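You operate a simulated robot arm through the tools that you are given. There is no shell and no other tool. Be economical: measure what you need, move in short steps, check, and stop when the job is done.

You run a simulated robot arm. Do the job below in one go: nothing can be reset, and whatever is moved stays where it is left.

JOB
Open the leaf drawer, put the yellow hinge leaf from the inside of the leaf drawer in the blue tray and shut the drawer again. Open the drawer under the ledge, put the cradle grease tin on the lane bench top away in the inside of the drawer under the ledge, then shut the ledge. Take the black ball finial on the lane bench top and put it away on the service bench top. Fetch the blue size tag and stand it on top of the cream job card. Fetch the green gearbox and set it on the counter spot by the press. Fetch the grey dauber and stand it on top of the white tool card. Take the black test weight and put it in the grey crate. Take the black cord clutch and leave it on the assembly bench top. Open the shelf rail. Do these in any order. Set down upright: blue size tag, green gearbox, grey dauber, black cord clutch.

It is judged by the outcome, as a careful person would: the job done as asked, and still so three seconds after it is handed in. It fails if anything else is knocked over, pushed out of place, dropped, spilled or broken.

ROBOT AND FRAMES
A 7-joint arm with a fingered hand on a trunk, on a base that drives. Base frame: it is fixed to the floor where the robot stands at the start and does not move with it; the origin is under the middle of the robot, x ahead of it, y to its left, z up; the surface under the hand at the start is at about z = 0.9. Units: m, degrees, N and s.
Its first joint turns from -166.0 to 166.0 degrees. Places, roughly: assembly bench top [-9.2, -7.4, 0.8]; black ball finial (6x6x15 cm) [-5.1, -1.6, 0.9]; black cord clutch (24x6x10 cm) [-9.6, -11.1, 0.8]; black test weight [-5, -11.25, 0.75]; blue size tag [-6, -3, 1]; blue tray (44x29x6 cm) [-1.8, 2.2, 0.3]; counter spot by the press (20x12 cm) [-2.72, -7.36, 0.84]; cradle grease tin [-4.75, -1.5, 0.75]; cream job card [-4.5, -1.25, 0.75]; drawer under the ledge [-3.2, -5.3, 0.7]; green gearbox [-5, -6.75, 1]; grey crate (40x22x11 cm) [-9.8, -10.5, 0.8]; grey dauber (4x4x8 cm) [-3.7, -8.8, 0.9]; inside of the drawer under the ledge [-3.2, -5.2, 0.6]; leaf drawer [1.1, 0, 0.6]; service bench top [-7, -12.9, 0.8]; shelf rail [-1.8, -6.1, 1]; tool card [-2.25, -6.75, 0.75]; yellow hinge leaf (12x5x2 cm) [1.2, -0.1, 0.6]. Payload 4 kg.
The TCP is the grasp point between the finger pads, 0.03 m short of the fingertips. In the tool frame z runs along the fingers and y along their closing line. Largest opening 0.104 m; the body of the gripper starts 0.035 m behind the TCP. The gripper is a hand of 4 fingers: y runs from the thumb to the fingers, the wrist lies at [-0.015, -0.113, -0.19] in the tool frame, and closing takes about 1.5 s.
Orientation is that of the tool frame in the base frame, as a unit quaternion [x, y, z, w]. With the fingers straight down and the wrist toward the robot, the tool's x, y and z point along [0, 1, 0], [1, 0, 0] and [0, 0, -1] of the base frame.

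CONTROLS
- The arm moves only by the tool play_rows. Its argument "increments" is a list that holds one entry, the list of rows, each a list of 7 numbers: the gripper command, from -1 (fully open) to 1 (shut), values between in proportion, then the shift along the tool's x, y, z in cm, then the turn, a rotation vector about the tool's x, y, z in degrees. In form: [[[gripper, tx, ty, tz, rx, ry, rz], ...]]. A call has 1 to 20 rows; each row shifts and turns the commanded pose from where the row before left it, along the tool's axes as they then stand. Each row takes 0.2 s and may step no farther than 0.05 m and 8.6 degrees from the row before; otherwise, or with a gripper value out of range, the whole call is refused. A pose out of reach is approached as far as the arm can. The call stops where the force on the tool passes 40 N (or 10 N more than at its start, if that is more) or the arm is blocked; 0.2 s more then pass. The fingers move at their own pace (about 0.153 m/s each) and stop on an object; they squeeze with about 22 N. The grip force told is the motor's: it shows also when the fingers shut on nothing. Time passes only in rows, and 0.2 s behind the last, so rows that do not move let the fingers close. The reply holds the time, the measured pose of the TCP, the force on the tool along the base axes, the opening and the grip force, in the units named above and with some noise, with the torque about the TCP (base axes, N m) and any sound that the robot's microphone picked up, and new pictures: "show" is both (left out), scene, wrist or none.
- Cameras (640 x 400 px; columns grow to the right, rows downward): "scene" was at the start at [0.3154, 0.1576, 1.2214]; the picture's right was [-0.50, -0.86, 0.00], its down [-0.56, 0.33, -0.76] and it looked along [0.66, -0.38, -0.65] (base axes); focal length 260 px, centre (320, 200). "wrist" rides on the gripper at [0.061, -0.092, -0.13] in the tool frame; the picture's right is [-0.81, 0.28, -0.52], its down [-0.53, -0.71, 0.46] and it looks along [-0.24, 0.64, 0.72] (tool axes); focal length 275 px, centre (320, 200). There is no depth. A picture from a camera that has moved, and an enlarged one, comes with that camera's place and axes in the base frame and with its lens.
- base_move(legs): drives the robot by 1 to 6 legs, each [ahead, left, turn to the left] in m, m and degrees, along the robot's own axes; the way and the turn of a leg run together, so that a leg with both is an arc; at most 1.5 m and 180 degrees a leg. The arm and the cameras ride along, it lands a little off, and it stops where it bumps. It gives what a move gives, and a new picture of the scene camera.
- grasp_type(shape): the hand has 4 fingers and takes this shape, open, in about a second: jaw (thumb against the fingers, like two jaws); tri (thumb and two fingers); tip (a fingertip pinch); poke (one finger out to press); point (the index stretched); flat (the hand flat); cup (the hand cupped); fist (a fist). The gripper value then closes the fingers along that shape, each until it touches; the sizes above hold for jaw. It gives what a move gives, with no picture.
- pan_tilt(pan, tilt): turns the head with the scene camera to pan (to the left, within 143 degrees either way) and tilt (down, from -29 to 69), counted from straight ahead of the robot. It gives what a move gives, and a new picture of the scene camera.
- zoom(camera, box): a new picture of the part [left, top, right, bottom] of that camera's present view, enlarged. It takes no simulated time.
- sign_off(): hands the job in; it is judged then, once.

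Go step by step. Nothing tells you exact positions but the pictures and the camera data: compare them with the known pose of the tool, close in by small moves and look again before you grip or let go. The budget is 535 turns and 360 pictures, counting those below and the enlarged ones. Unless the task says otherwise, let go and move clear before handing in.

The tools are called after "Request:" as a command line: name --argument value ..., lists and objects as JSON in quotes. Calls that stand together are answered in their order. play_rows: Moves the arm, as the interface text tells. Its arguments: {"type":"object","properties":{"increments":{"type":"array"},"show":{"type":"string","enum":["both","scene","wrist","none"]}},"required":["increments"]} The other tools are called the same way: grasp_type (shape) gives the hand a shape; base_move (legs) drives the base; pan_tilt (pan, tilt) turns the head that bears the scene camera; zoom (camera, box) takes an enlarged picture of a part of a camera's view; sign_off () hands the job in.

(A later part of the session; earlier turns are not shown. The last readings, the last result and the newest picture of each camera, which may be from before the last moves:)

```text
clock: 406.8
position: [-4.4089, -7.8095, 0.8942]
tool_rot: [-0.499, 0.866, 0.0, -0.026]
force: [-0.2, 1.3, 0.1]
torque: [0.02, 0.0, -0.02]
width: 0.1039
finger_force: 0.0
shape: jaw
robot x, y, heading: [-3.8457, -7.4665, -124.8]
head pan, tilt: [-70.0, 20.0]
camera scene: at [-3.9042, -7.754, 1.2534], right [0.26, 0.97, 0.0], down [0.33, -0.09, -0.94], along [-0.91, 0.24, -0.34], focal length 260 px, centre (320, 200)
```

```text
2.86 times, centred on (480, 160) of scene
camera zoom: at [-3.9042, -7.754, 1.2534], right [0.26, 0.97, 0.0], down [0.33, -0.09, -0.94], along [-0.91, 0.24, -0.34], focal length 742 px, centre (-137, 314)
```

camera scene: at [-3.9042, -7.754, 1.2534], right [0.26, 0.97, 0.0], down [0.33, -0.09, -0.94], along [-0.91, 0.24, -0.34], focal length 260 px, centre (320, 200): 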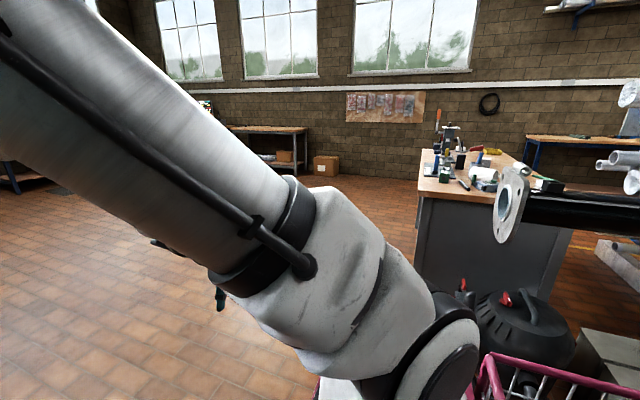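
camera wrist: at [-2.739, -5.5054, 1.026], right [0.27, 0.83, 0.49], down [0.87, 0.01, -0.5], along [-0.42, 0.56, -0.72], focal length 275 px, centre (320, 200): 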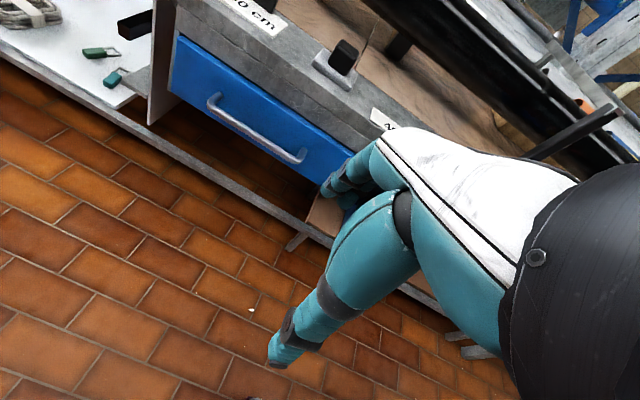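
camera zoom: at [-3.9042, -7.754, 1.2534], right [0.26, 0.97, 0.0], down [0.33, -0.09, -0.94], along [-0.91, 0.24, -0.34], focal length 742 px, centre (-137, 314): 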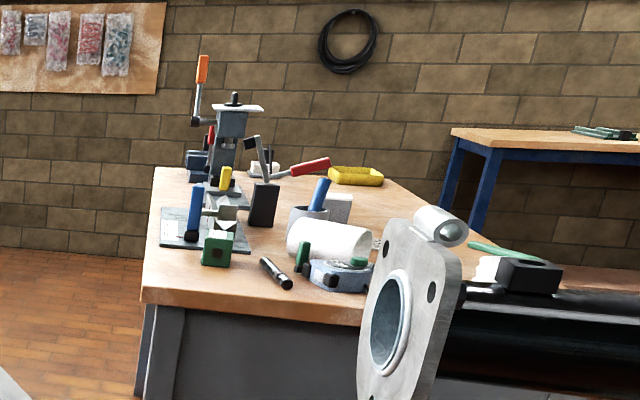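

The green gearbox is the small green block near the table corner at about (-4.96, -6.83). I'll raise the hand and sidestep toward that table.

Request:
play_rows --increments '[[[-1, 0, 0, -4, 0, 0, 0], [-1, 0, 0, -4, 0, 0, 0], [-1, 0, 0, -4, 0, 0, 0], [-1, 0, 0, -4, 0, 0, 0], [-1, 0, 0, -4, 0, 0, 0]]]' --show "none"

Request:
base_move --legs '[[0.05, -0.3, 0]]'

Request:
play_rows --increments '[[[-1, -4, 2, 0, 0, 0, 0], [-1, -4, 2, 0, 0, 0, 0], [-1, -4, 2, 0, 0, 0, 0], [-1, -4, 2, 0, 0, 0, 0], [-1, -4, 2, 0, 0, 0, 0], [-1, -4, 2, 0, 0, 0, 0], [-1, 0, 0, 0, 0, 0, 0]]]'

```text
clock: 408.2
position: [-4.4178, -7.767, 1.0949]
tool_rot: [-0.446, 0.895, -0.006, -0.025]
force: [0.7, -0.9, 1.7]
torque: [-0.01, -0.01, 0.0]
width: 0.1039
finger_force: 0.2
shape: jaw
robot x, y, heading: [-3.8424, -7.468, -124.9]
head pan, tilt: [-70.0, 20.0]
stopped in row 5: the arm was blocked; the commanded pose is now the measured one
```

```text
clock: 410.3
position: [-4.6978, -7.6318, 1.0933]
tool_rot: [-0.444, 0.896, -0.004, -0.026]
force: [0.5, -0.7, 1.1]
torque: [0.01, -0.01, 0.03]
width: 0.1038
finger_force: 0.0
shape: jaw
robot x, y, heading: [-4.1203, -7.3356, -124.9]
head pan, tilt: [-70.0, 20.0]
camera scene: at [-4.1845, -7.6328, 1.2398], right [0.12, 0.99, 0.0], down [0.47, -0.06, -0.88], along [-0.87, 0.11, -0.48], focal length 260 px, centre (320, 200)
```

scene: 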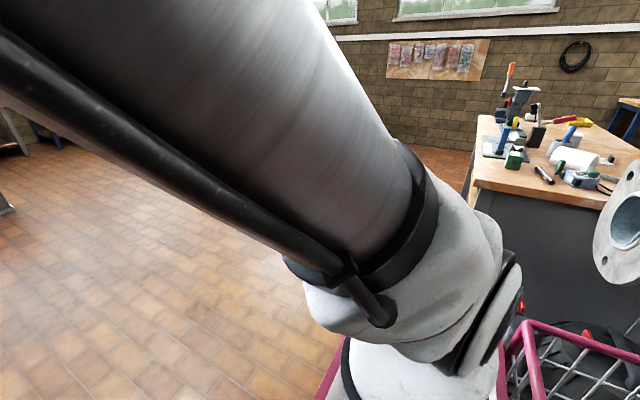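

```text
clock: 411.9
position: [-4.6499, -7.3667, 1.0883]
tool_rot: [-0.444, 0.896, -0.005, -0.025]
force: [-0.2, -0.4, 0.2]
torque: [0.01, -0.01, -0.01]
width: 0.1039
finger_force: 0.1
shape: jaw
out of reach, approached as far as the arm can: row 5
robot x, y, heading: [-4.1216, -7.3308, -124.9]
head pan, tilt: [-70.0, 20.0]
camera scene: at [-4.1841, -7.6199, 1.2534], right [0.26, 0.97, 0.0], down [0.33, -0.09, -0.94], along [-0.91, 0.24, -0.34], focal length 260 px, centre (320, 200)
camera wrist: at [-4.6085, -7.4643, 1.2207], right [0.29, 0.83, 0.48], down [0.87, -0.02, -0.49], along [-0.4, 0.56, -0.73], focal length 275 px, centre (320, 200)
```

scene: 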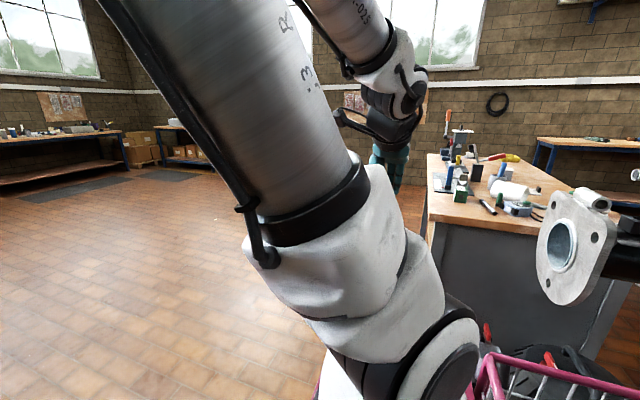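
wrist: 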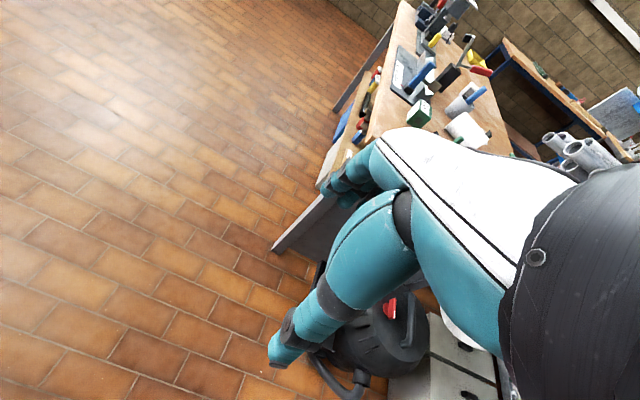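

Request:
play_rows --increments '[[[-1, -1.2, 4.5, 0, 0, 0, 0], [-1, -1.2, 4.5, 0, 0, 0, 0], [-1, -1.2, 4.5, 0, 0, 0, 0], [-1, -1.2, 4.5, 0, 0, 0, 0], [-1, -1.2, 4.5, 0, 0, 0, 0], [-1, -1.2, 4.5, 0, 0, 0, 0], [-1, -1.2, 4.5, 0, 0, 0, 0], [-1, -1.2, 4.5, 0, 0, 0, 0], [-1, -1.2, 4.5, 0, 0, 0, 0], [-1, 0, 0, 0, 0, 0, 0]]]'

```text
clock: 414.1
position: [-4.9054, -7.0342, 1.0882]
tool_rot: [-0.444, 0.895, -0.005, -0.026]
force: [0.4, 0.1, -0.7]
torque: [-0.02, 0.02, 0.0]
width: 0.1039
finger_force: 0.0
shape: jaw
robot x, y, heading: [-4.119, -7.3318, -125.1]
head pan, tilt: [-70.0, 20.0]
camera scene: at [-4.1843, -7.6198, 1.2534], right [0.26, 0.97, 0.0], down [0.33, -0.09, -0.94], along [-0.91, 0.24, -0.34], focal length 260 px, centre (320, 200)
camera wrist: at [-4.8641, -7.1332, 1.2198], right [0.29, 0.83, 0.48], down [0.87, -0.02, -0.49], along [-0.4, 0.56, -0.73], focal length 275 px, centre (320, 200)
```

scene: 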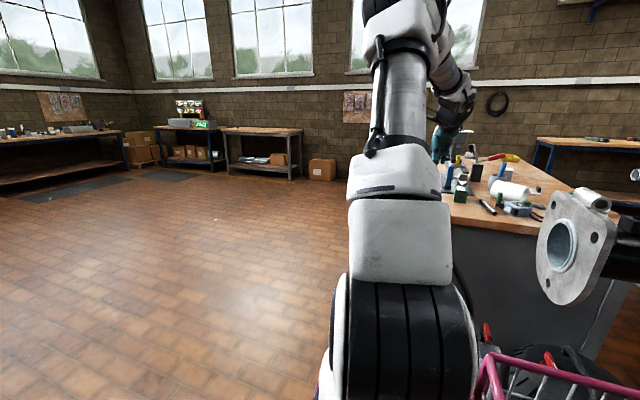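
wrist: 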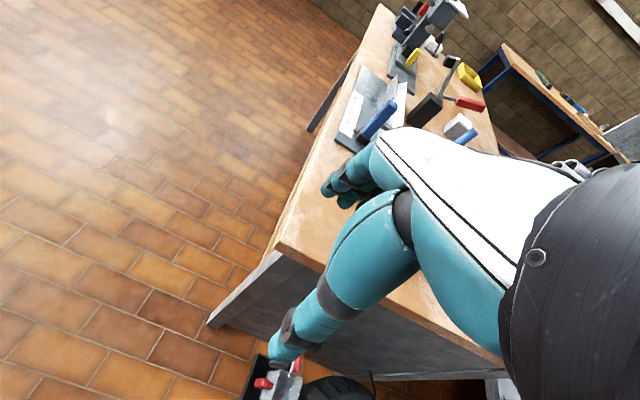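

Request:
zoom --camera "scene" --box '[420, 130, 560, 240]'

```text
3.64 times, centred on (490, 185) of scene
camera zoom: at [-4.1843, -7.6198, 1.2534], right [0.26, 0.97, 0.0], down [0.33, -0.09, -0.94], along [-0.91, 0.24, -0.34], focal length 944 px, centre (-298, 254)
```

zoom: 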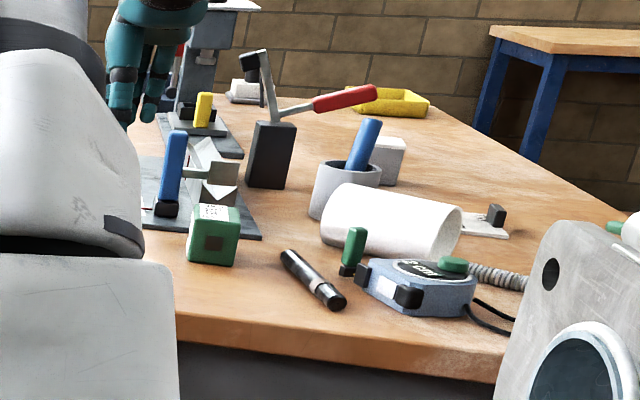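

Request:
play_rows --increments '[[[-0.5, -1.8, 4, 0, 0, 0, 0], [-0.5, -1.8, 4, 0, 0, 0, 0], [-0.5, -1.8, 4, 0, 0, 0, 0], [-0.5, -1.8, 4, 0, 0, 0, 0], [-0.5, -1.8, 4, 0, 0, 0, 0], [-0.5, -1.8, 4, 0, 0, 0, 0], [-0.5, 0, 0, 0, 0, 0, 0]]]'

```text
clock: 415.7
position: [-4.9878, -6.8763, 1.0654]
tool_rot: [-0.444, 0.896, -0.005, -0.025]
force: [0.1, 0.0, 0.4]
torque: [0.0, 0.01, -0.01]
width: 0.0781
finger_force: 0.0
shape: jaw
out of reach, approached as far as the arm can: row 5, 6
robot x, y, heading: [-4.1232, -7.3301, -125.0]
head pan, tilt: [-70.0, 20.0]
camera scene: at [-4.1843, -7.6198, 1.2534], right [0.26, 0.97, 0.0], down [0.33, -0.09, -0.94], along [-0.91, 0.24, -0.34], focal length 260 px, centre (320, 200)
camera wrist: at [-4.9467, -6.9745, 1.1978], right [0.29, 0.83, 0.48], down [0.87, -0.02, -0.49], along [-0.4, 0.56, -0.73], focal length 275 px, centre (320, 200)
```

scene: 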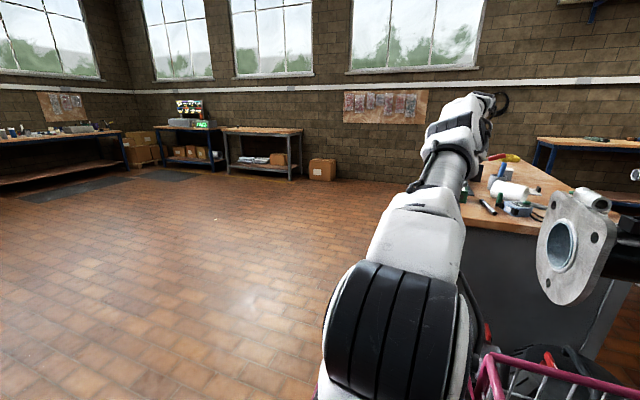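
wrist: 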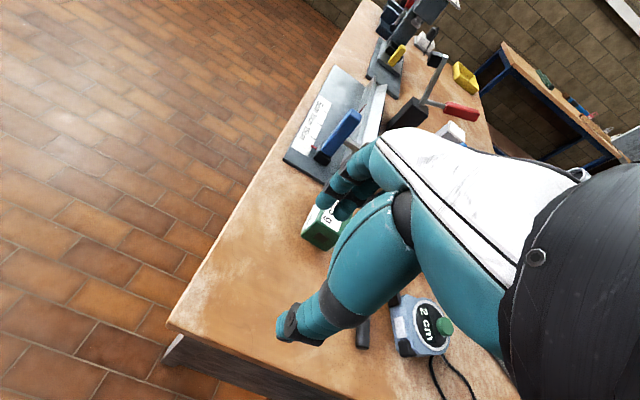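

Request:
base_move --legs '[[0.0, -0.14, 0]]'

Request:
play_rows --increments '[[[-0.5, -1, 1.5, 0, 0, 0, 0], [-0.5, -1, 1, 1, 0, 0, 0], [-0.5, 0, 0, 0, 0, 0, 0]]]'

```text
clock: 417.0
position: [-5.1024, -6.8014, 1.066]
tool_rot: [-0.445, 0.895, -0.006, -0.026]
force: [0.6, -0.4, -0.9]
torque: [0.0, -0.01, 0.0]
width: 0.0783
finger_force: 0.1
shape: jaw
robot x, y, heading: [-4.2345, -7.2543, -124.7]
head pan, tilt: [-70.0, 20.0]
camera scene: at [-4.2957, -7.5415, 1.2534], right [0.26, 0.97, 0.0], down [0.33, -0.09, -0.94], along [-0.91, 0.24, -0.34], focal length 260 px, centre (320, 200)
```

scene: 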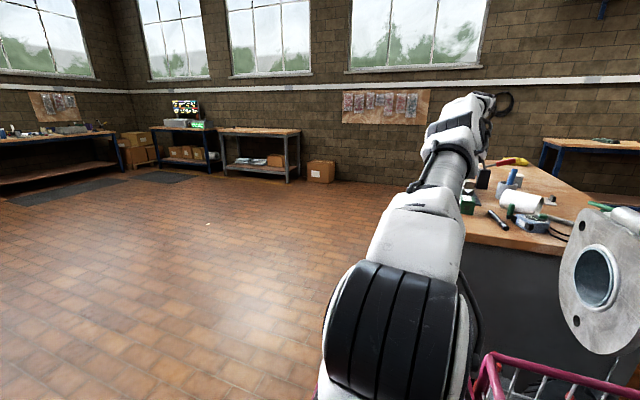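

```text
clock: 417.8
position: [-5.0993, -6.7919, 1.0446]
tool_rot: [-0.446, 0.895, -0.005, -0.026]
force: [-0.1, -0.2, -0.6]
torque: [0.01, -0.01, 0.03]
width: 0.0783
finger_force: 0.1
shape: jaw
out of reach, approached as far as the arm can: row 1, 2
robot x, y, heading: [-4.236, -7.2579, -124.7]
head pan, tilt: [-70.0, 20.0]
camera scene: at [-4.2957, -7.5415, 1.2534], right [0.26, 0.97, 0.0], down [0.33, -0.09, -0.94], along [-0.91, 0.24, -0.34], focal length 260 px, centre (320, 200)
camera wrist: at [-5.0572, -6.8896, 1.1769], right [0.29, 0.83, 0.48], down [0.87, -0.02, -0.49], along [-0.4, 0.56, -0.73], focal length 275 px, centre (320, 200)
```

scene: 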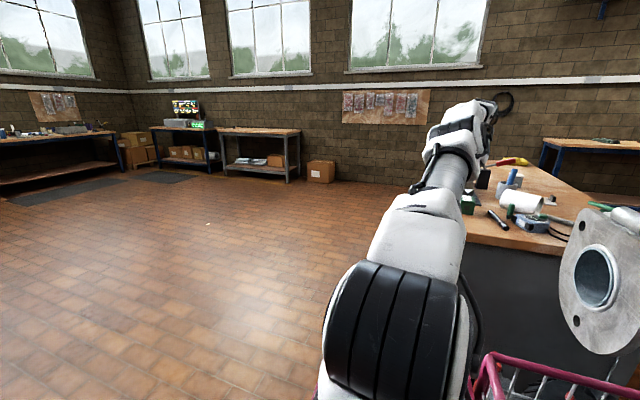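
wrist: 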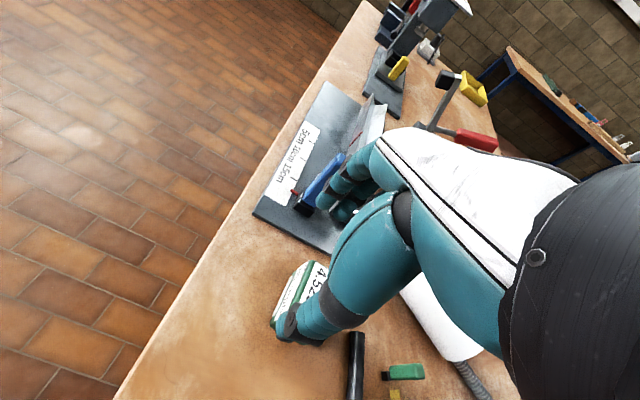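

Request:
play_rows --increments '[[[-0.7, -1.5, 0, 3, 0, 0, 0], [-0.7, -1.5, 0.5, 3, 0, 0, 0], [-0.7, -1, 1, 0, 0, 0, 0], [-0.7, 0, 1, 0, 0, 0, 0], [-0.7, 0, 0, 0, 0, 0, 0]]]' --show "wrist"

```text
clock: 419.0
position: [-5.0857, -6.7591, 0.9813]
tool_rot: [-0.445, 0.895, -0.004, -0.026]
force: [-0.3, 0.3, -0.2]
torque: [-0.01, 0.0, 0.03]
width: 0.0884
finger_force: 0.0
shape: jaw
out of reach, approached as far as the arm can: row 3, 4
robot x, y, heading: [-4.2369, -7.2539, -124.8]
head pan, tilt: [-70.0, 20.0]
camera wrist: at [-5.0434, -6.8577, 1.1133], right [0.29, 0.83, 0.48], down [0.87, -0.02, -0.49], along [-0.4, 0.56, -0.73], focal length 275 px, centre (320, 200)
```

wrist: 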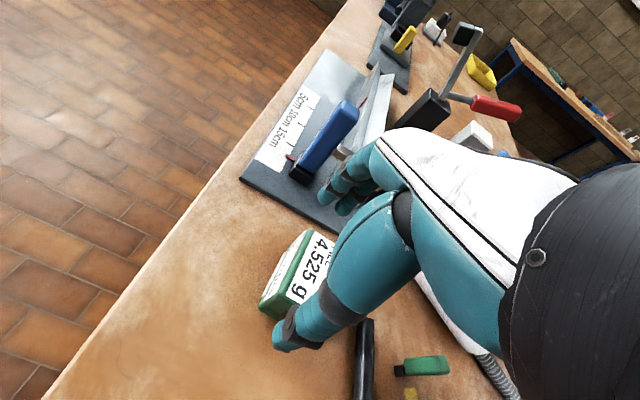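

Request:
base_move --legs '[[0.0, -0.05, 0]]'

Request:
play_rows --increments '[[[-0.7, 0, 0, 0, 0, 0, 0]]]' --show "wrist"

```text
clock: 420.0
position: [-5.1283, -6.732, 0.9809]
tool_rot: [-0.447, 0.894, -0.006, -0.026]
force: [-0.1, -0.8, -0.4]
torque: [0.0, 0.02, -0.01]
width: 0.088
finger_force: 0.1
shape: jaw
robot x, y, heading: [-4.2791, -7.2258, -124.5]
head pan, tilt: [-70.0, 20.0]
camera scene: at [-4.3374, -7.5124, 1.2534], right [0.25, 0.97, 0.0], down [0.33, -0.09, -0.94], along [-0.91, 0.24, -0.34], focal length 260 px, centre (320, 200)
```

scene: 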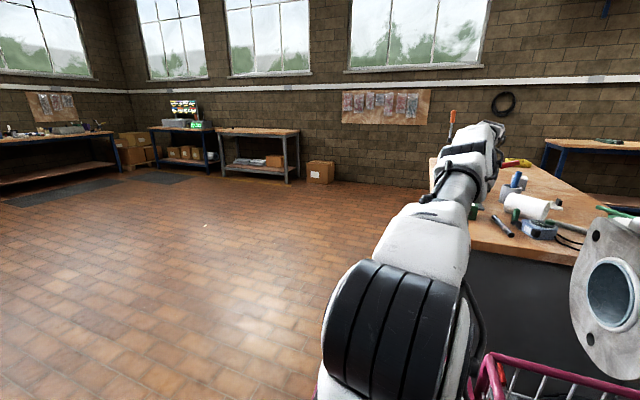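

```text
clock: 420.4
position: [-5.1282, -6.7321, 0.9817]
tool_rot: [-0.446, 0.895, -0.005, -0.026]
force: [0.9, 0.4, 0.0]
torque: [0.0, 0.02, -0.04]
width: 0.0877
finger_force: 0.0
shape: jaw
robot x, y, heading: [-4.2751, -7.2241, -124.5]
head pan, tilt: [-70.0, 20.0]
camera wrist: at [-5.0861, -6.8297, 1.1134], right [0.29, 0.83, 0.48], down [0.87, -0.02, -0.49], along [-0.4, 0.56, -0.73], focal length 275 px, centre (320, 200)
```

wrist: 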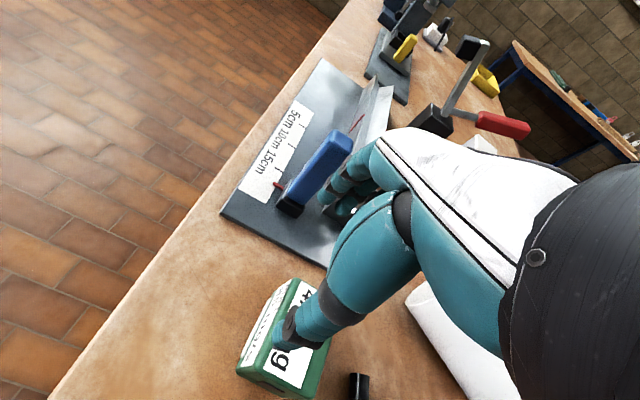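

Request:
play_rows --increments '[[[-1, -1.4, -1.5, 0, 0, 0, 0], [-1, -1.4, -1.4, 1, 0, 0, 0], [-1, 0, 0, 2, 0, 0, 0], [-1, 0, 0, 1, 0, 0, 0], [-1, 0, 0, 0, 0, 0, 0]]]' --show "wrist"

```text
clock: 421.6
position: [-5.0915, -6.7282, 0.9395]
tool_rot: [-0.446, 0.894, -0.005, -0.027]
force: [0.1, 0.2, -0.4]
torque: [0.03, 0.01, 0.02]
width: 0.1036
finger_force: 0.1
shape: jaw
robot x, y, heading: [-4.2793, -7.2266, -124.7]
head pan, tilt: [-70.0, 20.0]
camera wrist: at [-5.0484, -6.826, 1.0712], right [0.29, 0.83, 0.48], down [0.87, -0.02, -0.49], along [-0.4, 0.56, -0.73], focal length 275 px, centre (320, 200)
```

wrist: 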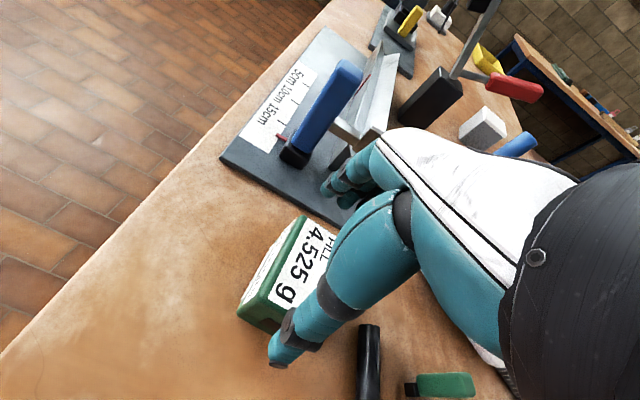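

Request:
play_rows --increments '[[[-1, -0.4, -0.7, 1.5, 0, 0, 0], [-1, 0, 0, 2, 0, 0, 0], [-1, 0, 0, 1.7, 0, 0, 0], [-1, 0, 0, 0, 0, 0, 0]]]' --show "wrist"

```text
clock: 422.6
position: [-5.0859, -6.7301, 0.8894]
tool_rot: [-0.446, 0.894, -0.004, -0.026]
force: [-2.0, 3.2, 11.2]
torque: [0.14, 0.35, -0.01]
width: 0.1038
finger_force: 0.1
shape: jaw
robot x, y, heading: [-4.2777, -7.225, -124.7]
head pan, tilt: [-70.0, 20.0]
camera wrist: at [-5.0432, -6.8288, 1.0216], right [0.29, 0.83, 0.48], down [0.87, -0.02, -0.49], along [-0.4, 0.56, -0.72], focal length 275 px, centre (320, 200)
```

wrist: 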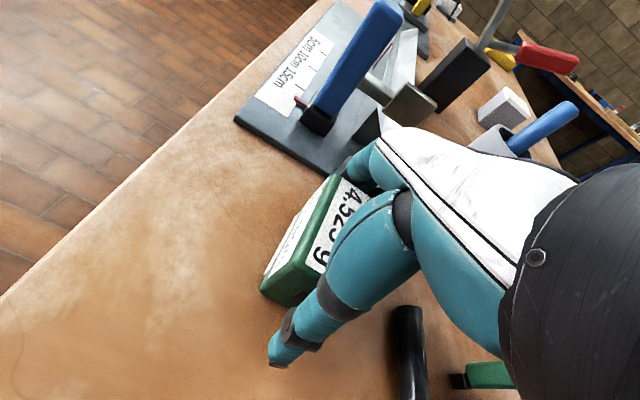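

Request:
play_rows --increments '[[[-1, 0, -0.6, -0.8, 0, 0, 0], [0, 0, 0, 0, 0, 0, 0], [1, 0, 0, 0, 0, 0, 0], [1, 0, 0, 0, 0, 0, 0], [1, 0, 0, 0, 0, 0, 0], [1, 0, 0, 0, 0, 0, 0], [1, 0, 0, 0, 0, 0, 0]]]' --show "wrist"

```text
clock: 424.2
position: [-5.0801, -6.7342, 0.8948]
tool_rot: [-0.446, 0.895, -0.006, -0.026]
force: [-0.3, 0.0, -0.1]
torque: [-0.02, 0.03, -0.02]
width: 0.0687
finger_force: 21.8
shape: jaw
robot x, y, heading: [-4.2782, -7.2281, -124.7]
head pan, tilt: [-70.0, 20.0]
camera wrist: at [-5.0375, -6.8322, 1.0282], right [0.29, 0.83, 0.48], down [0.87, -0.02, -0.49], along [-0.4, 0.56, -0.73], focal length 275 px, centre (320, 200)
```

wrist: 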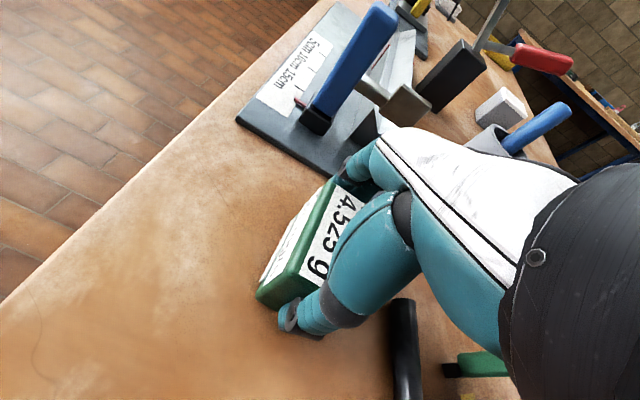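

Gripped at 6.9 cm. Lift it clear.

Request:
play_rows --increments '[[[1, 0, 0, -1, 0, 0, 0], [1, 0, 0, -3, 0, 0, 0], [1, 0, 0, -4, 0, 0, 0], [1, 0, 0, -4, 0, 0, 0], [1, 0, 0, -3, 0, 0, 0], [1, 0, 0, 0, 0, 0, 0]]]' --show "wrist"

```text
clock: 425.6
position: [-5.0738, -6.73, 1.0481]
tool_rot: [-0.447, 0.894, -0.006, -0.025]
force: [-0.9, 1.2, -3.1]
torque: [-0.03, -0.01, 0.01]
width: 0.0686
finger_force: 21.9
shape: jaw
robot x, y, heading: [-4.2765, -7.2273, -124.7]
head pan, tilt: [-70.0, 20.0]
camera wrist: at [-5.0318, -6.827, 1.1793], right [0.29, 0.83, 0.48], down [0.87, -0.02, -0.49], along [-0.4, 0.56, -0.73], focal length 275 px, centre (320, 200)
```

wrist: 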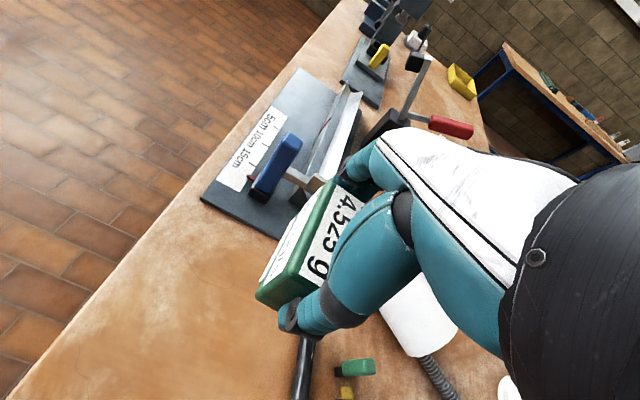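

Request:
play_rows --increments '[[[1, 0, -4.5, 0, 0, 0, 0], [1, 0.5, -4.5, 0, 0, 0, 0], [1, 0.5, -4.5, 0, 0, 0, 0], [1, 0.5, -4.5, 0, 0, 0, 0], [1, 0.5, -4.5, 0, 0, 0, 0], [1, 0.5, -4.5, 0, 0, 0, 0], [1, 0.5, -4.5, 0, 0, 0, 0], [1, 0.5, -4.5, 0, 0, 0, 0]]]' --show "none"

Request:
base_move --legs '[[0, 0.12, 0], [1.05, 0, 0], [0, 0, 90], [0, 0, 89.5], [1.1, 0, 0]]'

Request:
pan_tilt --pan -50 --tilt 30

```text
clock: 427.4
position: [-4.8078, -6.9752, 1.0409]
tool_rot: [-0.446, 0.895, -0.006, -0.025]
force: [0.2, 0.1, -3.5]
torque: [0.0, 0.0, 0.0]
width: 0.0684
finger_force: 21.7
shape: jaw
robot x, y, heading: [-4.274, -7.2251, -124.8]
head pan, tilt: [-70.0, 20.0]
```

```text
clock: 446.5
position: [-3.583, -7.5015, 1.0421]
tool_rot: [0.901, 0.433, 0.025, -0.005]
force: [0.8, 0.3, -2.8]
torque: [0.04, -0.01, 0.02]
width: 0.0676
finger_force: 21.6
shape: jaw
robot x, y, heading: [-4.1049, -7.2382, 53.6]
head pan, tilt: [-70.0, 20.0]
camera scene: at [-4.0345, -6.9493, 1.2534], right [-0.28, -0.96, 0.0], down [-0.33, 0.1, -0.94], along [0.9, -0.26, -0.34], focal length 260 px, centre (320, 200)
```

scene: 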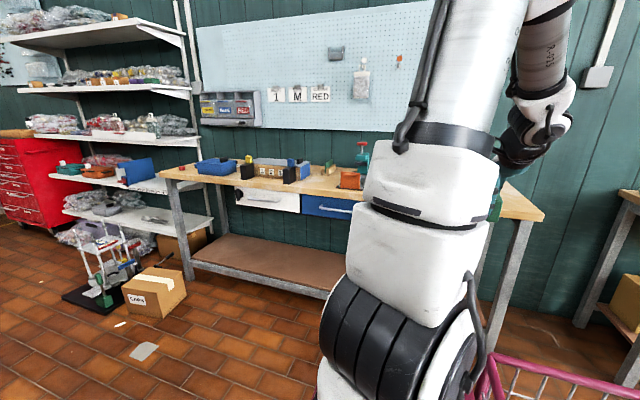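

```text
clock: 447.3
position: [-3.5828, -7.5004, 1.0415]
tool_rot: [0.9, 0.434, 0.025, -0.004]
force: [0.3, -0.5, -3.6]
torque: [-0.01, -0.01, 0.01]
width: 0.0675
finger_force: 22.4
shape: jaw
robot x, y, heading: [-4.1086, -7.2348, 53.6]
head pan, tilt: [-50.0, 30.0]
camera scene: at [-4.0336, -6.9174, 1.2374], right [0.06, -1.0, 0.0], down [-0.5, -0.03, -0.87], along [0.86, 0.05, -0.5], focal length 260 px, centre (320, 200)
```

scene: 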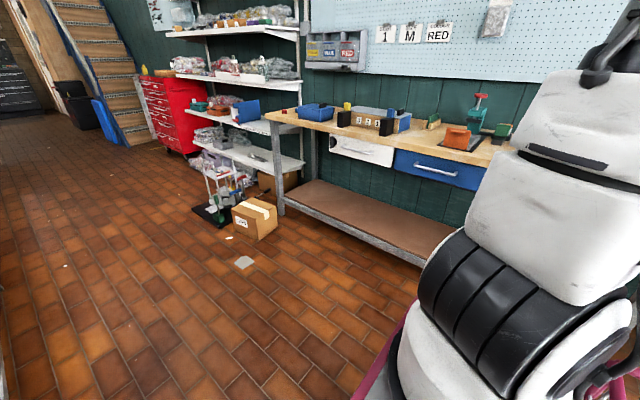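

Request:
zoom --camera "scene" --box '[290, 80, 530, 220]'

Request:
play_rows --increments '[[[1, 0, 0, 0, 0, 0, 0]]]' --show "wrist"

```text
2.67 times, centred on (410, 150) of scene
camera zoom: at [-4.0336, -6.9174, 1.2374], right [0.06, -1.0, 0.0], down [-0.5, -0.03, -0.87], along [0.86, 0.05, -0.5], focal length 692 px, centre (80, 333)
```

zoom: 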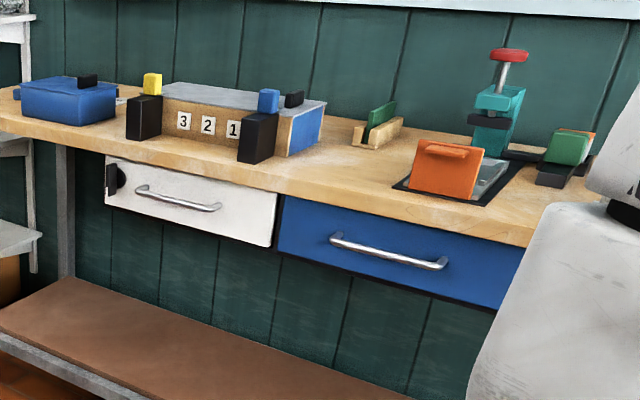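

```text
clock: 447.7
position: [-3.5824, -7.5007, 1.041]
tool_rot: [0.901, 0.433, 0.027, -0.004]
force: [-0.5, -0.3, -3.1]
torque: [0.02, -0.01, 0.0]
width: 0.0677
finger_force: 21.6
shape: jaw
robot x, y, heading: [-4.111, -7.235, 53.9]
head pan, tilt: [-50.0, 30.0]
camera wrist: at [-3.6215, -7.3973, 1.1734], right [-0.31, -0.82, 0.48], down [-0.87, 0.04, -0.49], along [0.38, -0.57, -0.73], focal length 275 px, centre (320, 200)
```

wrist: 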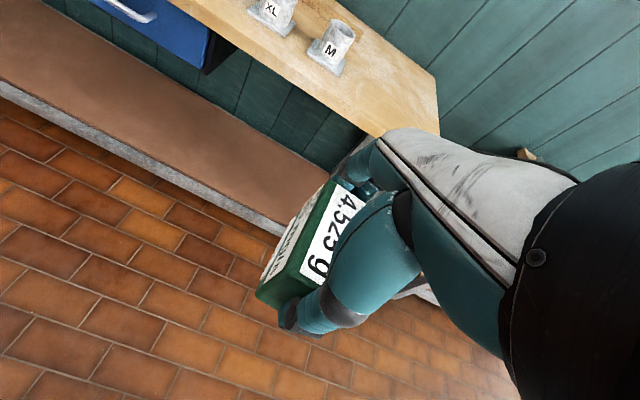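

Request:
base_move --legs '[[0.06, -0.36, 1]]'

Request:
play_rows --increments '[[[1, 4, 0, 0, 0, 0, 0], [1, 4, 0, 0, 0, 0, 0], [1, 4, 0, 0, 0, 0, 0], [1, 4, 0, 0, 0, 0, 0], [1, 4, 0, 0, 0, 0, 0], [1, 4, 0, 0, 0, 0, 0], [1, 4, 0, 0, 0, 0, 0], [1, 4, 0, 0, 0, 0, 0], [1, 4, 0, 0, 0, 0, 0], [1, 4, 0, 0, 0, 0, 0], [1, 4, 0, 0, 0, 0, 0], [1, 0, 0, 0, 0, 0, 0]]]'

```text
clock: 450.0
position: [-3.2528, -7.6402, 1.0408]
tool_rot: [0.894, 0.447, 0.027, -0.005]
force: [0.0, 0.2, -3.2]
torque: [0.04, -0.03, -0.01]
width: 0.0677
finger_force: 22.0
shape: jaw
robot x, y, heading: [-3.7813, -7.3891, 55.3]
head pan, tilt: [-50.0, 30.0]
camera scene: at [-3.72, -7.0698, 1.2374], right [0.09, -1.0, 0.0], down [-0.5, -0.05, -0.87], along [0.86, 0.08, -0.5], focal length 260 px, centre (320, 200)
```

scene: 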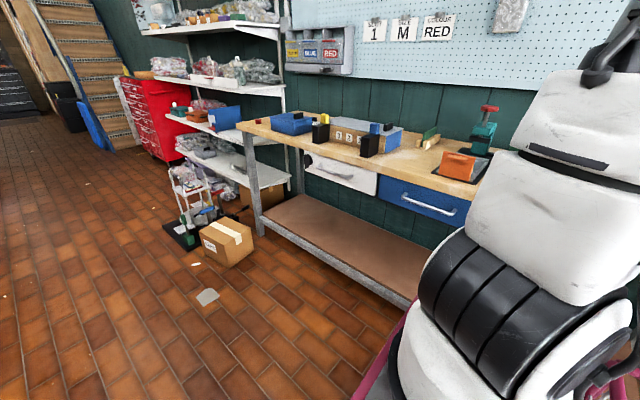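

```text
clock: 452.6
position: [-2.9898, -7.285, 1.0649]
tool_rot: [0.894, 0.447, 0.025, -0.005]
force: [-0.4, 1.2, -2.7]
torque: [0.01, 0.0, 0.03]
width: 0.0673
finger_force: 22.2
shape: jaw
robot x, y, heading: [-3.7869, -7.3881, 55.5]
head pan, tilt: [-50.0, 30.0]
camera scene: at [-3.72, -7.0697, 1.2373], right [0.09, -1.0, 0.0], down [-0.5, -0.05, -0.87], along [0.86, 0.08, -0.5], focal length 260 px, centre (320, 200)
camera wrist: at [-3.0308, -7.1832, 1.1967], right [-0.29, -0.83, 0.48], down [-0.87, 0.02, -0.49], along [0.4, -0.56, -0.73], focal length 275 px, centre (320, 200)
```

scene: 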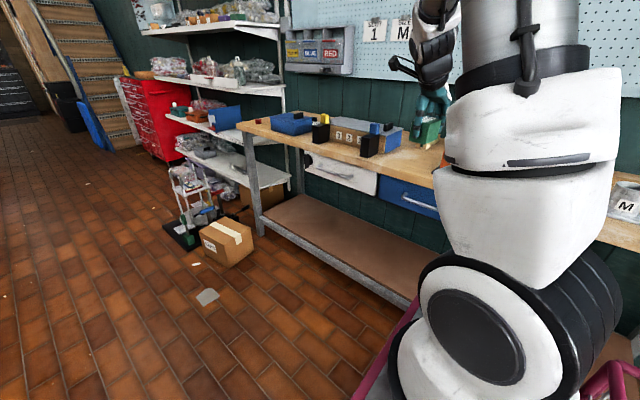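
wrist: 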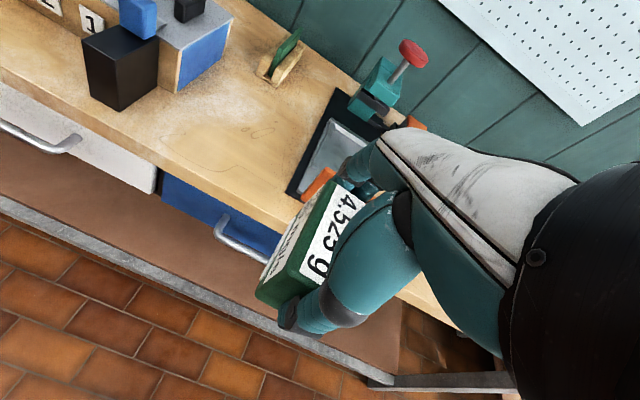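

Request:
play_rows --increments '[[[1, 2, 4.3, 0, 0, 0, 0], [1, 2, 4.3, 0, 0, 0, 0], [1, 2, 4.3, 0, 0, 0, 0], [1, 2, 4.3, 0, 0, 0, 0], [1, 1.2, 4.3, 0, 0, 0, 0], [1, 1, 4.3, 0, 0, 0, 0], [1, 0, 0, 4, 0, 0, 0], [1, 0, 0, 4, 0, 0, 0], [1, 0, 0, 3, 0, 0, 0], [1, 0, 0, 0, 0, 0, 0]]]'

```text
clock: 454.8
position: [-2.7172, -7.3592, 0.9635]
tool_rot: [0.894, 0.446, 0.025, -0.005]
force: [0.4, 1.4, -2.2]
torque: [0.0, 0.0, -0.01]
width: 0.0676
finger_force: 21.9
shape: jaw
robot x, y, heading: [-3.7863, -7.3898, 55.1]
head pan, tilt: [-50.0, 30.0]
camera scene: at [-3.7198, -7.0698, 1.2373], right [0.09, -1.0, 0.0], down [-0.5, -0.05, -0.87], along [0.86, 0.08, -0.5], focal length 260 px, centre (320, 200)
camera wrist: at [-2.7584, -7.2573, 1.0959], right [-0.29, -0.83, 0.48], down [-0.87, 0.02, -0.49], along [0.4, -0.56, -0.73], focal length 275 px, centre (320, 200)
```

scene: 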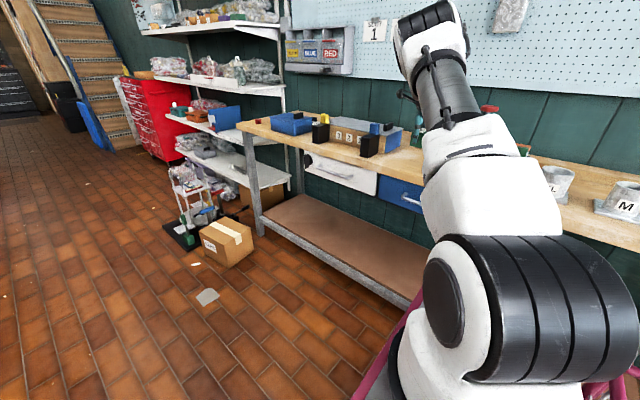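
wrist: 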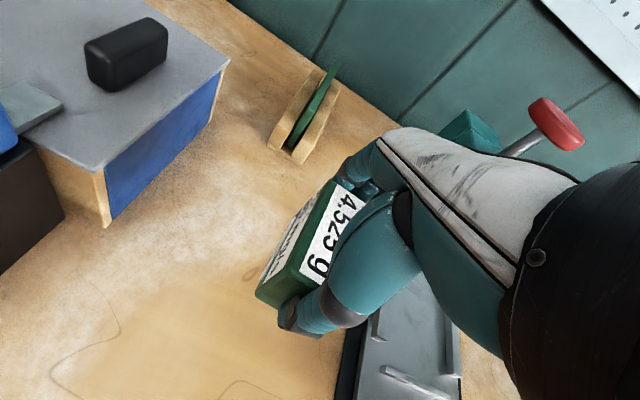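

Request:
play_rows --increments '[[[1, 0, 0, 2.5, 0, 0, 0], [1, 0, 0, 2, 0, 0, 0], [1, 0, 0, 1, 0, 0, 0], [1, 0, 0, 0, 0, 0, 0]]]' --show "none"

Request:
play_rows --increments '[[[1, 0, 0, 0.5, 0, 0, 0], [1, 0, 0, 0.5, 0, 0, 0], [1, 0, 0, 0.4, 0, 0, 0], [1, 0, 0, 0, 0, 0, 0]]]' --show "wrist"

```text
clock: 455.8
position: [-2.7154, -7.3541, 0.9074]
tool_rot: [0.894, 0.447, 0.025, -0.005]
force: [-0.1, 0.3, -4.4]
torque: [0.03, -0.05, 0.0]
width: 0.0672
finger_force: 21.6
shape: jaw
robot x, y, heading: [-3.7834, -7.3903, 55.3]
head pan, tilt: [-50.0, 30.0]
```

```text
clock: 456.8
position: [-2.7135, -7.3552, 0.8934]
tool_rot: [0.894, 0.447, 0.027, -0.005]
force: [-1.2, -0.6, 7.5]
torque: [-0.01, 0.09, 0.01]
width: 0.0667
finger_force: 21.5
shape: jaw
robot x, y, heading: [-3.7831, -7.3904, 55.7]
head pan, tilt: [-50.0, 30.0]
camera wrist: at [-2.7558, -7.2527, 1.0262], right [-0.29, -0.83, 0.48], down [-0.87, 0.02, -0.49], along [0.4, -0.56, -0.73], focal length 275 px, centre (320, 200)
```

wrist: 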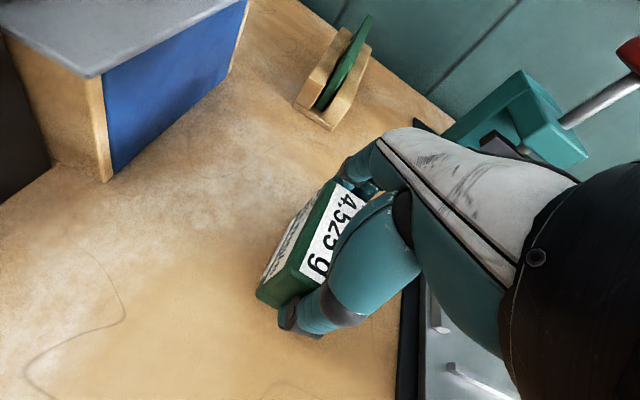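

Request:
play_rows --increments '[[[0, 0, 0, 0, 0, 0, 0], [-0.4, 0, 0, 0, 0, 0, 0], [-0.8, 0, 0, 0, 0, 0, 0], [-0.8, 0, 0, 0, 0, 0, 0], [-0.8, 0, 0, -1.5, 0, 0, 0], [-0.8, 0, 0, -3, 0, 0, 0], [-0.8, 0, 0, -4, 0, 0, 0], [-0.8, 0, 0, -4, 0, 0, 0], [-0.8, 0, 0, 0, 0, 0, 0]]]' --show "wrist"

```text
clock: 458.8
position: [-2.7198, -7.361, 1.0173]
tool_rot: [0.894, 0.447, 0.026, -0.005]
force: [0.1, 0.5, 0.3]
torque: [0.01, 0.01, -0.01]
width: 0.0937
finger_force: 0.1
shape: jaw
robot x, y, heading: [-3.782, -7.3908, 55.5]
head pan, tilt: [-50.0, 30.0]
camera wrist: at [-2.7614, -7.2586, 1.1496], right [-0.29, -0.83, 0.48], down [-0.87, 0.02, -0.49], along [0.4, -0.56, -0.73], focal length 275 px, centre (320, 200)
```

wrist: 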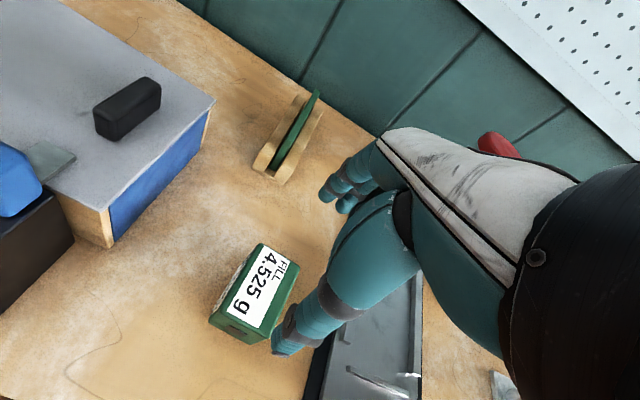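

Gearbox set down upright at the spot. Next is the grey dauber, further back along this wall at about (-3.7, -8.8).

Request:
play_rows --increments '[[[-1, 0, -4.5, -1, 0, 0, 0], [-1, 0, -4.5, -1, 0, 0, 0], [-1, 0, -4.5, 0, 0, 0, 0], [-1, 0, -4.5, 0, 0, 0, 0], [-1, 0, -4.5, 0, 0, 0, 0], [-1, 0, -4.5, 0, 0, 0, 0], [-1, 0, -4.5, 0, 0, 0, 0]]]' --show "none"

Request:
base_move --legs '[[-0.9, 0, -0.5], [-0.8, 0, 0]]'

Request:
play_rows --increments '[[[-1, 0, 0, 0, 0, 0, 0]]]' --show "wrist"

```text
clock: 460.4
position: [-2.9747, -7.1707, 1.0343]
tool_rot: [0.895, 0.446, 0.026, -0.005]
force: [0.7, -0.2, 0.6]
torque: [0.01, 0.01, 0.02]
width: 0.104
finger_force: 0.1
shape: jaw
robot x, y, heading: [-3.7866, -7.3893, 55.2]
head pan, tilt: [-50.0, 30.0]
```

```text
clock: 469.0
position: [-3.9349, -8.5507, 1.0345]
tool_rot: [0.893, 0.45, 0.026, -0.004]
force: [0.3, -0.4, 0.4]
torque: [0.02, -0.01, -0.02]
width: 0.1034
finger_force: 0.1
shape: jaw
robot x, y, heading: [-4.743, -8.7808, 55.6]
head pan, tilt: [-50.0, 30.0]
camera scene: at [-4.6822, -8.4571, 1.2373], right [0.1, -0.99, 0.0], down [-0.5, -0.05, -0.87], along [0.86, 0.09, -0.5], focal length 260 px, centre (320, 200)
```

scene: 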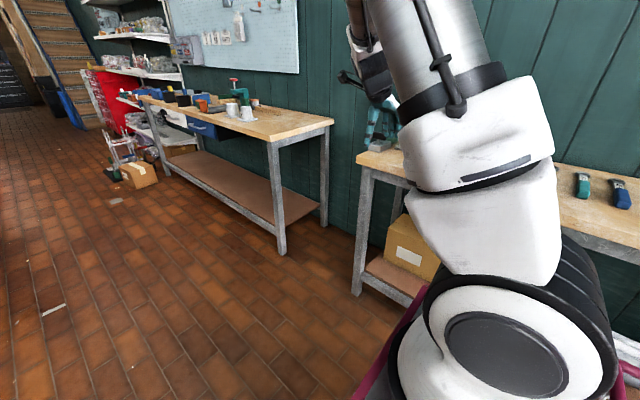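

```text
clock: 469.4
position: [-3.9342, -8.5515, 1.0344]
tool_rot: [0.893, 0.45, 0.026, -0.005]
force: [0.1, 0.0, -0.3]
torque: [0.0, 0.0, 0.04]
width: 0.1039
finger_force: 0.0
shape: jaw
robot x, y, heading: [-4.7441, -8.7769, 55.7]
head pan, tilt: [-50.0, 30.0]
camera wrist: at [-3.9771, -8.4496, 1.1665], right [-0.28, -0.83, 0.48], down [-0.87, 0.01, -0.49], along [0.4, -0.56, -0.73], focal length 275 px, centre (320, 200)
```

wrist: 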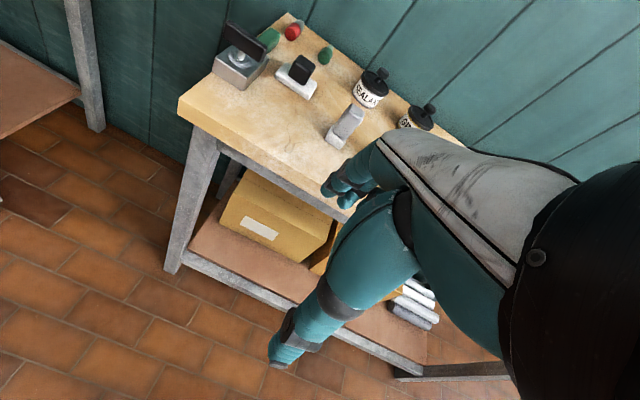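

Request:
zoom --camera "wrist" --box '[200, 0, 460, 170]'

Request:
pan_tilt --pan -85 --tilt 30

```text
2.35 times, centred on (330, 85) of wrist
camera zoom: at [-3.9771, -8.4496, 1.1665], right [-0.28, -0.83, 0.48], down [-0.87, 0.01, -0.49], along [0.4, -0.56, -0.73], focal length 648 px, centre (296, 471)
```

zoom: 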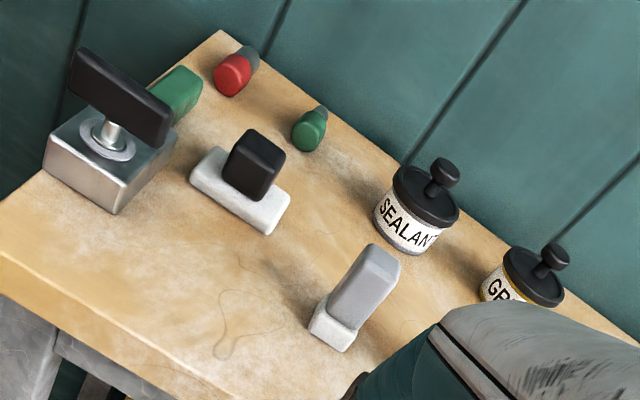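

```text
clock: 470.4
position: [-3.9355, -8.5506, 1.0338]
tool_rot: [0.892, 0.45, 0.025, -0.005]
force: [-0.4, -0.7, 0.4]
torque: [0.0, 0.03, 0.06]
width: 0.1038
finger_force: 0.1
shape: jaw
robot x, y, heading: [-4.7445, -8.7779, 56.0]
head pan, tilt: [-85.0, 30.0]
camera scene: at [-4.6932, -8.5103, 1.2373], right [-0.49, -0.87, 0.0], down [-0.44, 0.24, -0.87], along [0.76, -0.42, -0.5], focal length 260 px, centre (320, 200)
```

scene: 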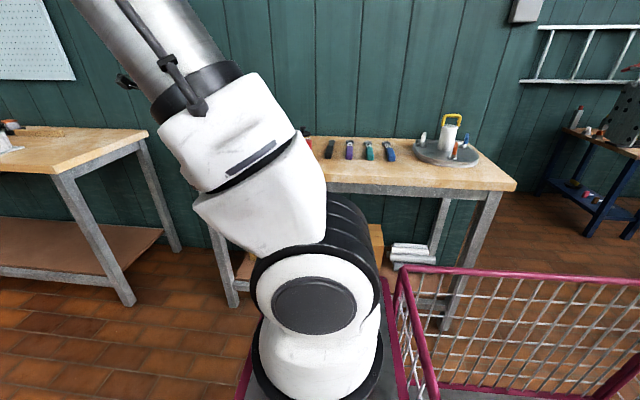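

Request:
play_rows --increments '[[[-0.5, -0.3, 4.5, 0, 0, 0, 0], [-0.5, -0.3, 4.5, 0, 0, 0, 0], [-0.5, -0.3, 4.5, 0, 0, 0, 0], [-0.5, -0.3, 4.5, 0, 0, 0, 0], [-0.5, -0.3, 4.5, 0, 0, 0, 0], [-0.5, -0.2, 4.5, 0, 0, 0, 0], [-0.5, 0, 4, 0, 0, 0, 0], [-0.5, 0, 0, 0, 0, 0, 0]]]' --show "wrist"

```text
clock: 472.2
position: [-3.6912, -8.7535, 1.0367]
tool_rot: [0.892, 0.45, 0.026, -0.006]
force: [-0.4, -0.5, -1.0]
torque: [0.02, -0.03, 0.0]
width: 0.0782
finger_force: 0.1
shape: jaw
robot x, y, heading: [-4.746, -8.7789, 56.0]
head pan, tilt: [-85.0, 30.0]
camera wrist: at [-3.7327, -8.6525, 1.1696], right [-0.28, -0.83, 0.48], down [-0.87, 0.01, -0.49], along [0.4, -0.56, -0.73], focal length 275 px, centre (320, 200)
```

wrist: 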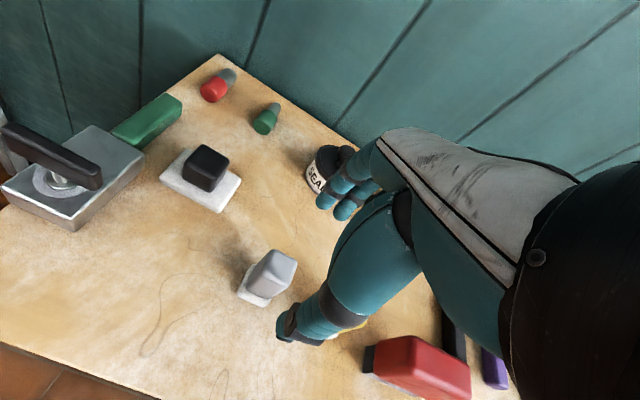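

Request:
play_rows --increments '[[[-0.5, 0.45, 2, 1, 0, 0, 0], [-0.5, 0, 0, 3, 0, 0, 0], [-0.5, 0, 0, 3, 0, 0, 0], [-0.5, 0, 0, 2, 0, 0, 0], [-0.5, 0, 0, 0, 0, 0, 0]]]' --show "wrist"

```text
clock: 473.4
position: [-3.6713, -8.7554, 0.9465]
tool_rot: [0.892, 0.451, 0.026, -0.006]
force: [0.5, 0.3, -0.3]
torque: [-0.04, 0.04, -0.02]
width: 0.0784
finger_force: 0.0
shape: jaw
robot x, y, heading: [-4.7421, -8.7756, 55.9]
head pan, tilt: [-85.0, 30.0]
camera wrist: at [-3.7127, -8.654, 1.0788], right [-0.28, -0.83, 0.48], down [-0.87, 0.01, -0.49], along [0.4, -0.56, -0.73], focal length 275 px, centre (320, 200)
```

wrist: 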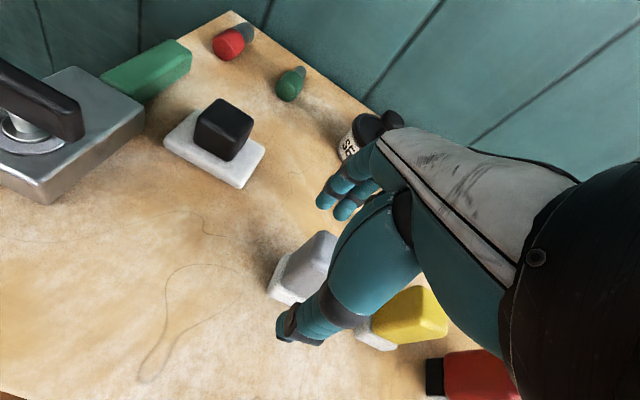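

Request:
play_rows --increments '[[[-0.5, 0.3, -0.5, 2, 0, 0, 0], [-0.5, 0, 0, 2, 0, 0, 0], [1, 0, 0, 0, 0, 0, 0], [1, 0, 0, 0, 0, 0, 0], [1, 0, 0, 0, 0, 0, 0], [1, 0, 0, 0, 0, 0, 0], [1, 0, 0, 0, 0, 0, 0], [1, 0, 0, 0, 0, 0, 0]]]' --show "wrist"

```text
clock: 475.2
position: [-3.6722, -8.7494, 0.9074]
tool_rot: [0.892, 0.45, 0.026, -0.005]
force: [-0.1, -0.4, -0.1]
torque: [-0.02, 0.02, -0.01]
width: 0.0088
finger_force: 21.5
shape: jaw
robot x, y, heading: [-4.7457, -8.7803, 56.0]
head pan, tilt: [-85.0, 30.0]
camera wrist: at [-3.7144, -8.6464, 1.0399], right [-0.28, -0.83, 0.48], down [-0.87, 0.01, -0.49], along [0.4, -0.56, -0.73], focal length 275 px, centre (320, 200)
```

wrist: 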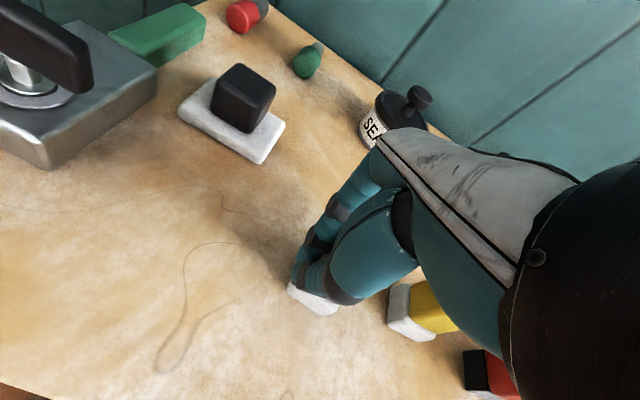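

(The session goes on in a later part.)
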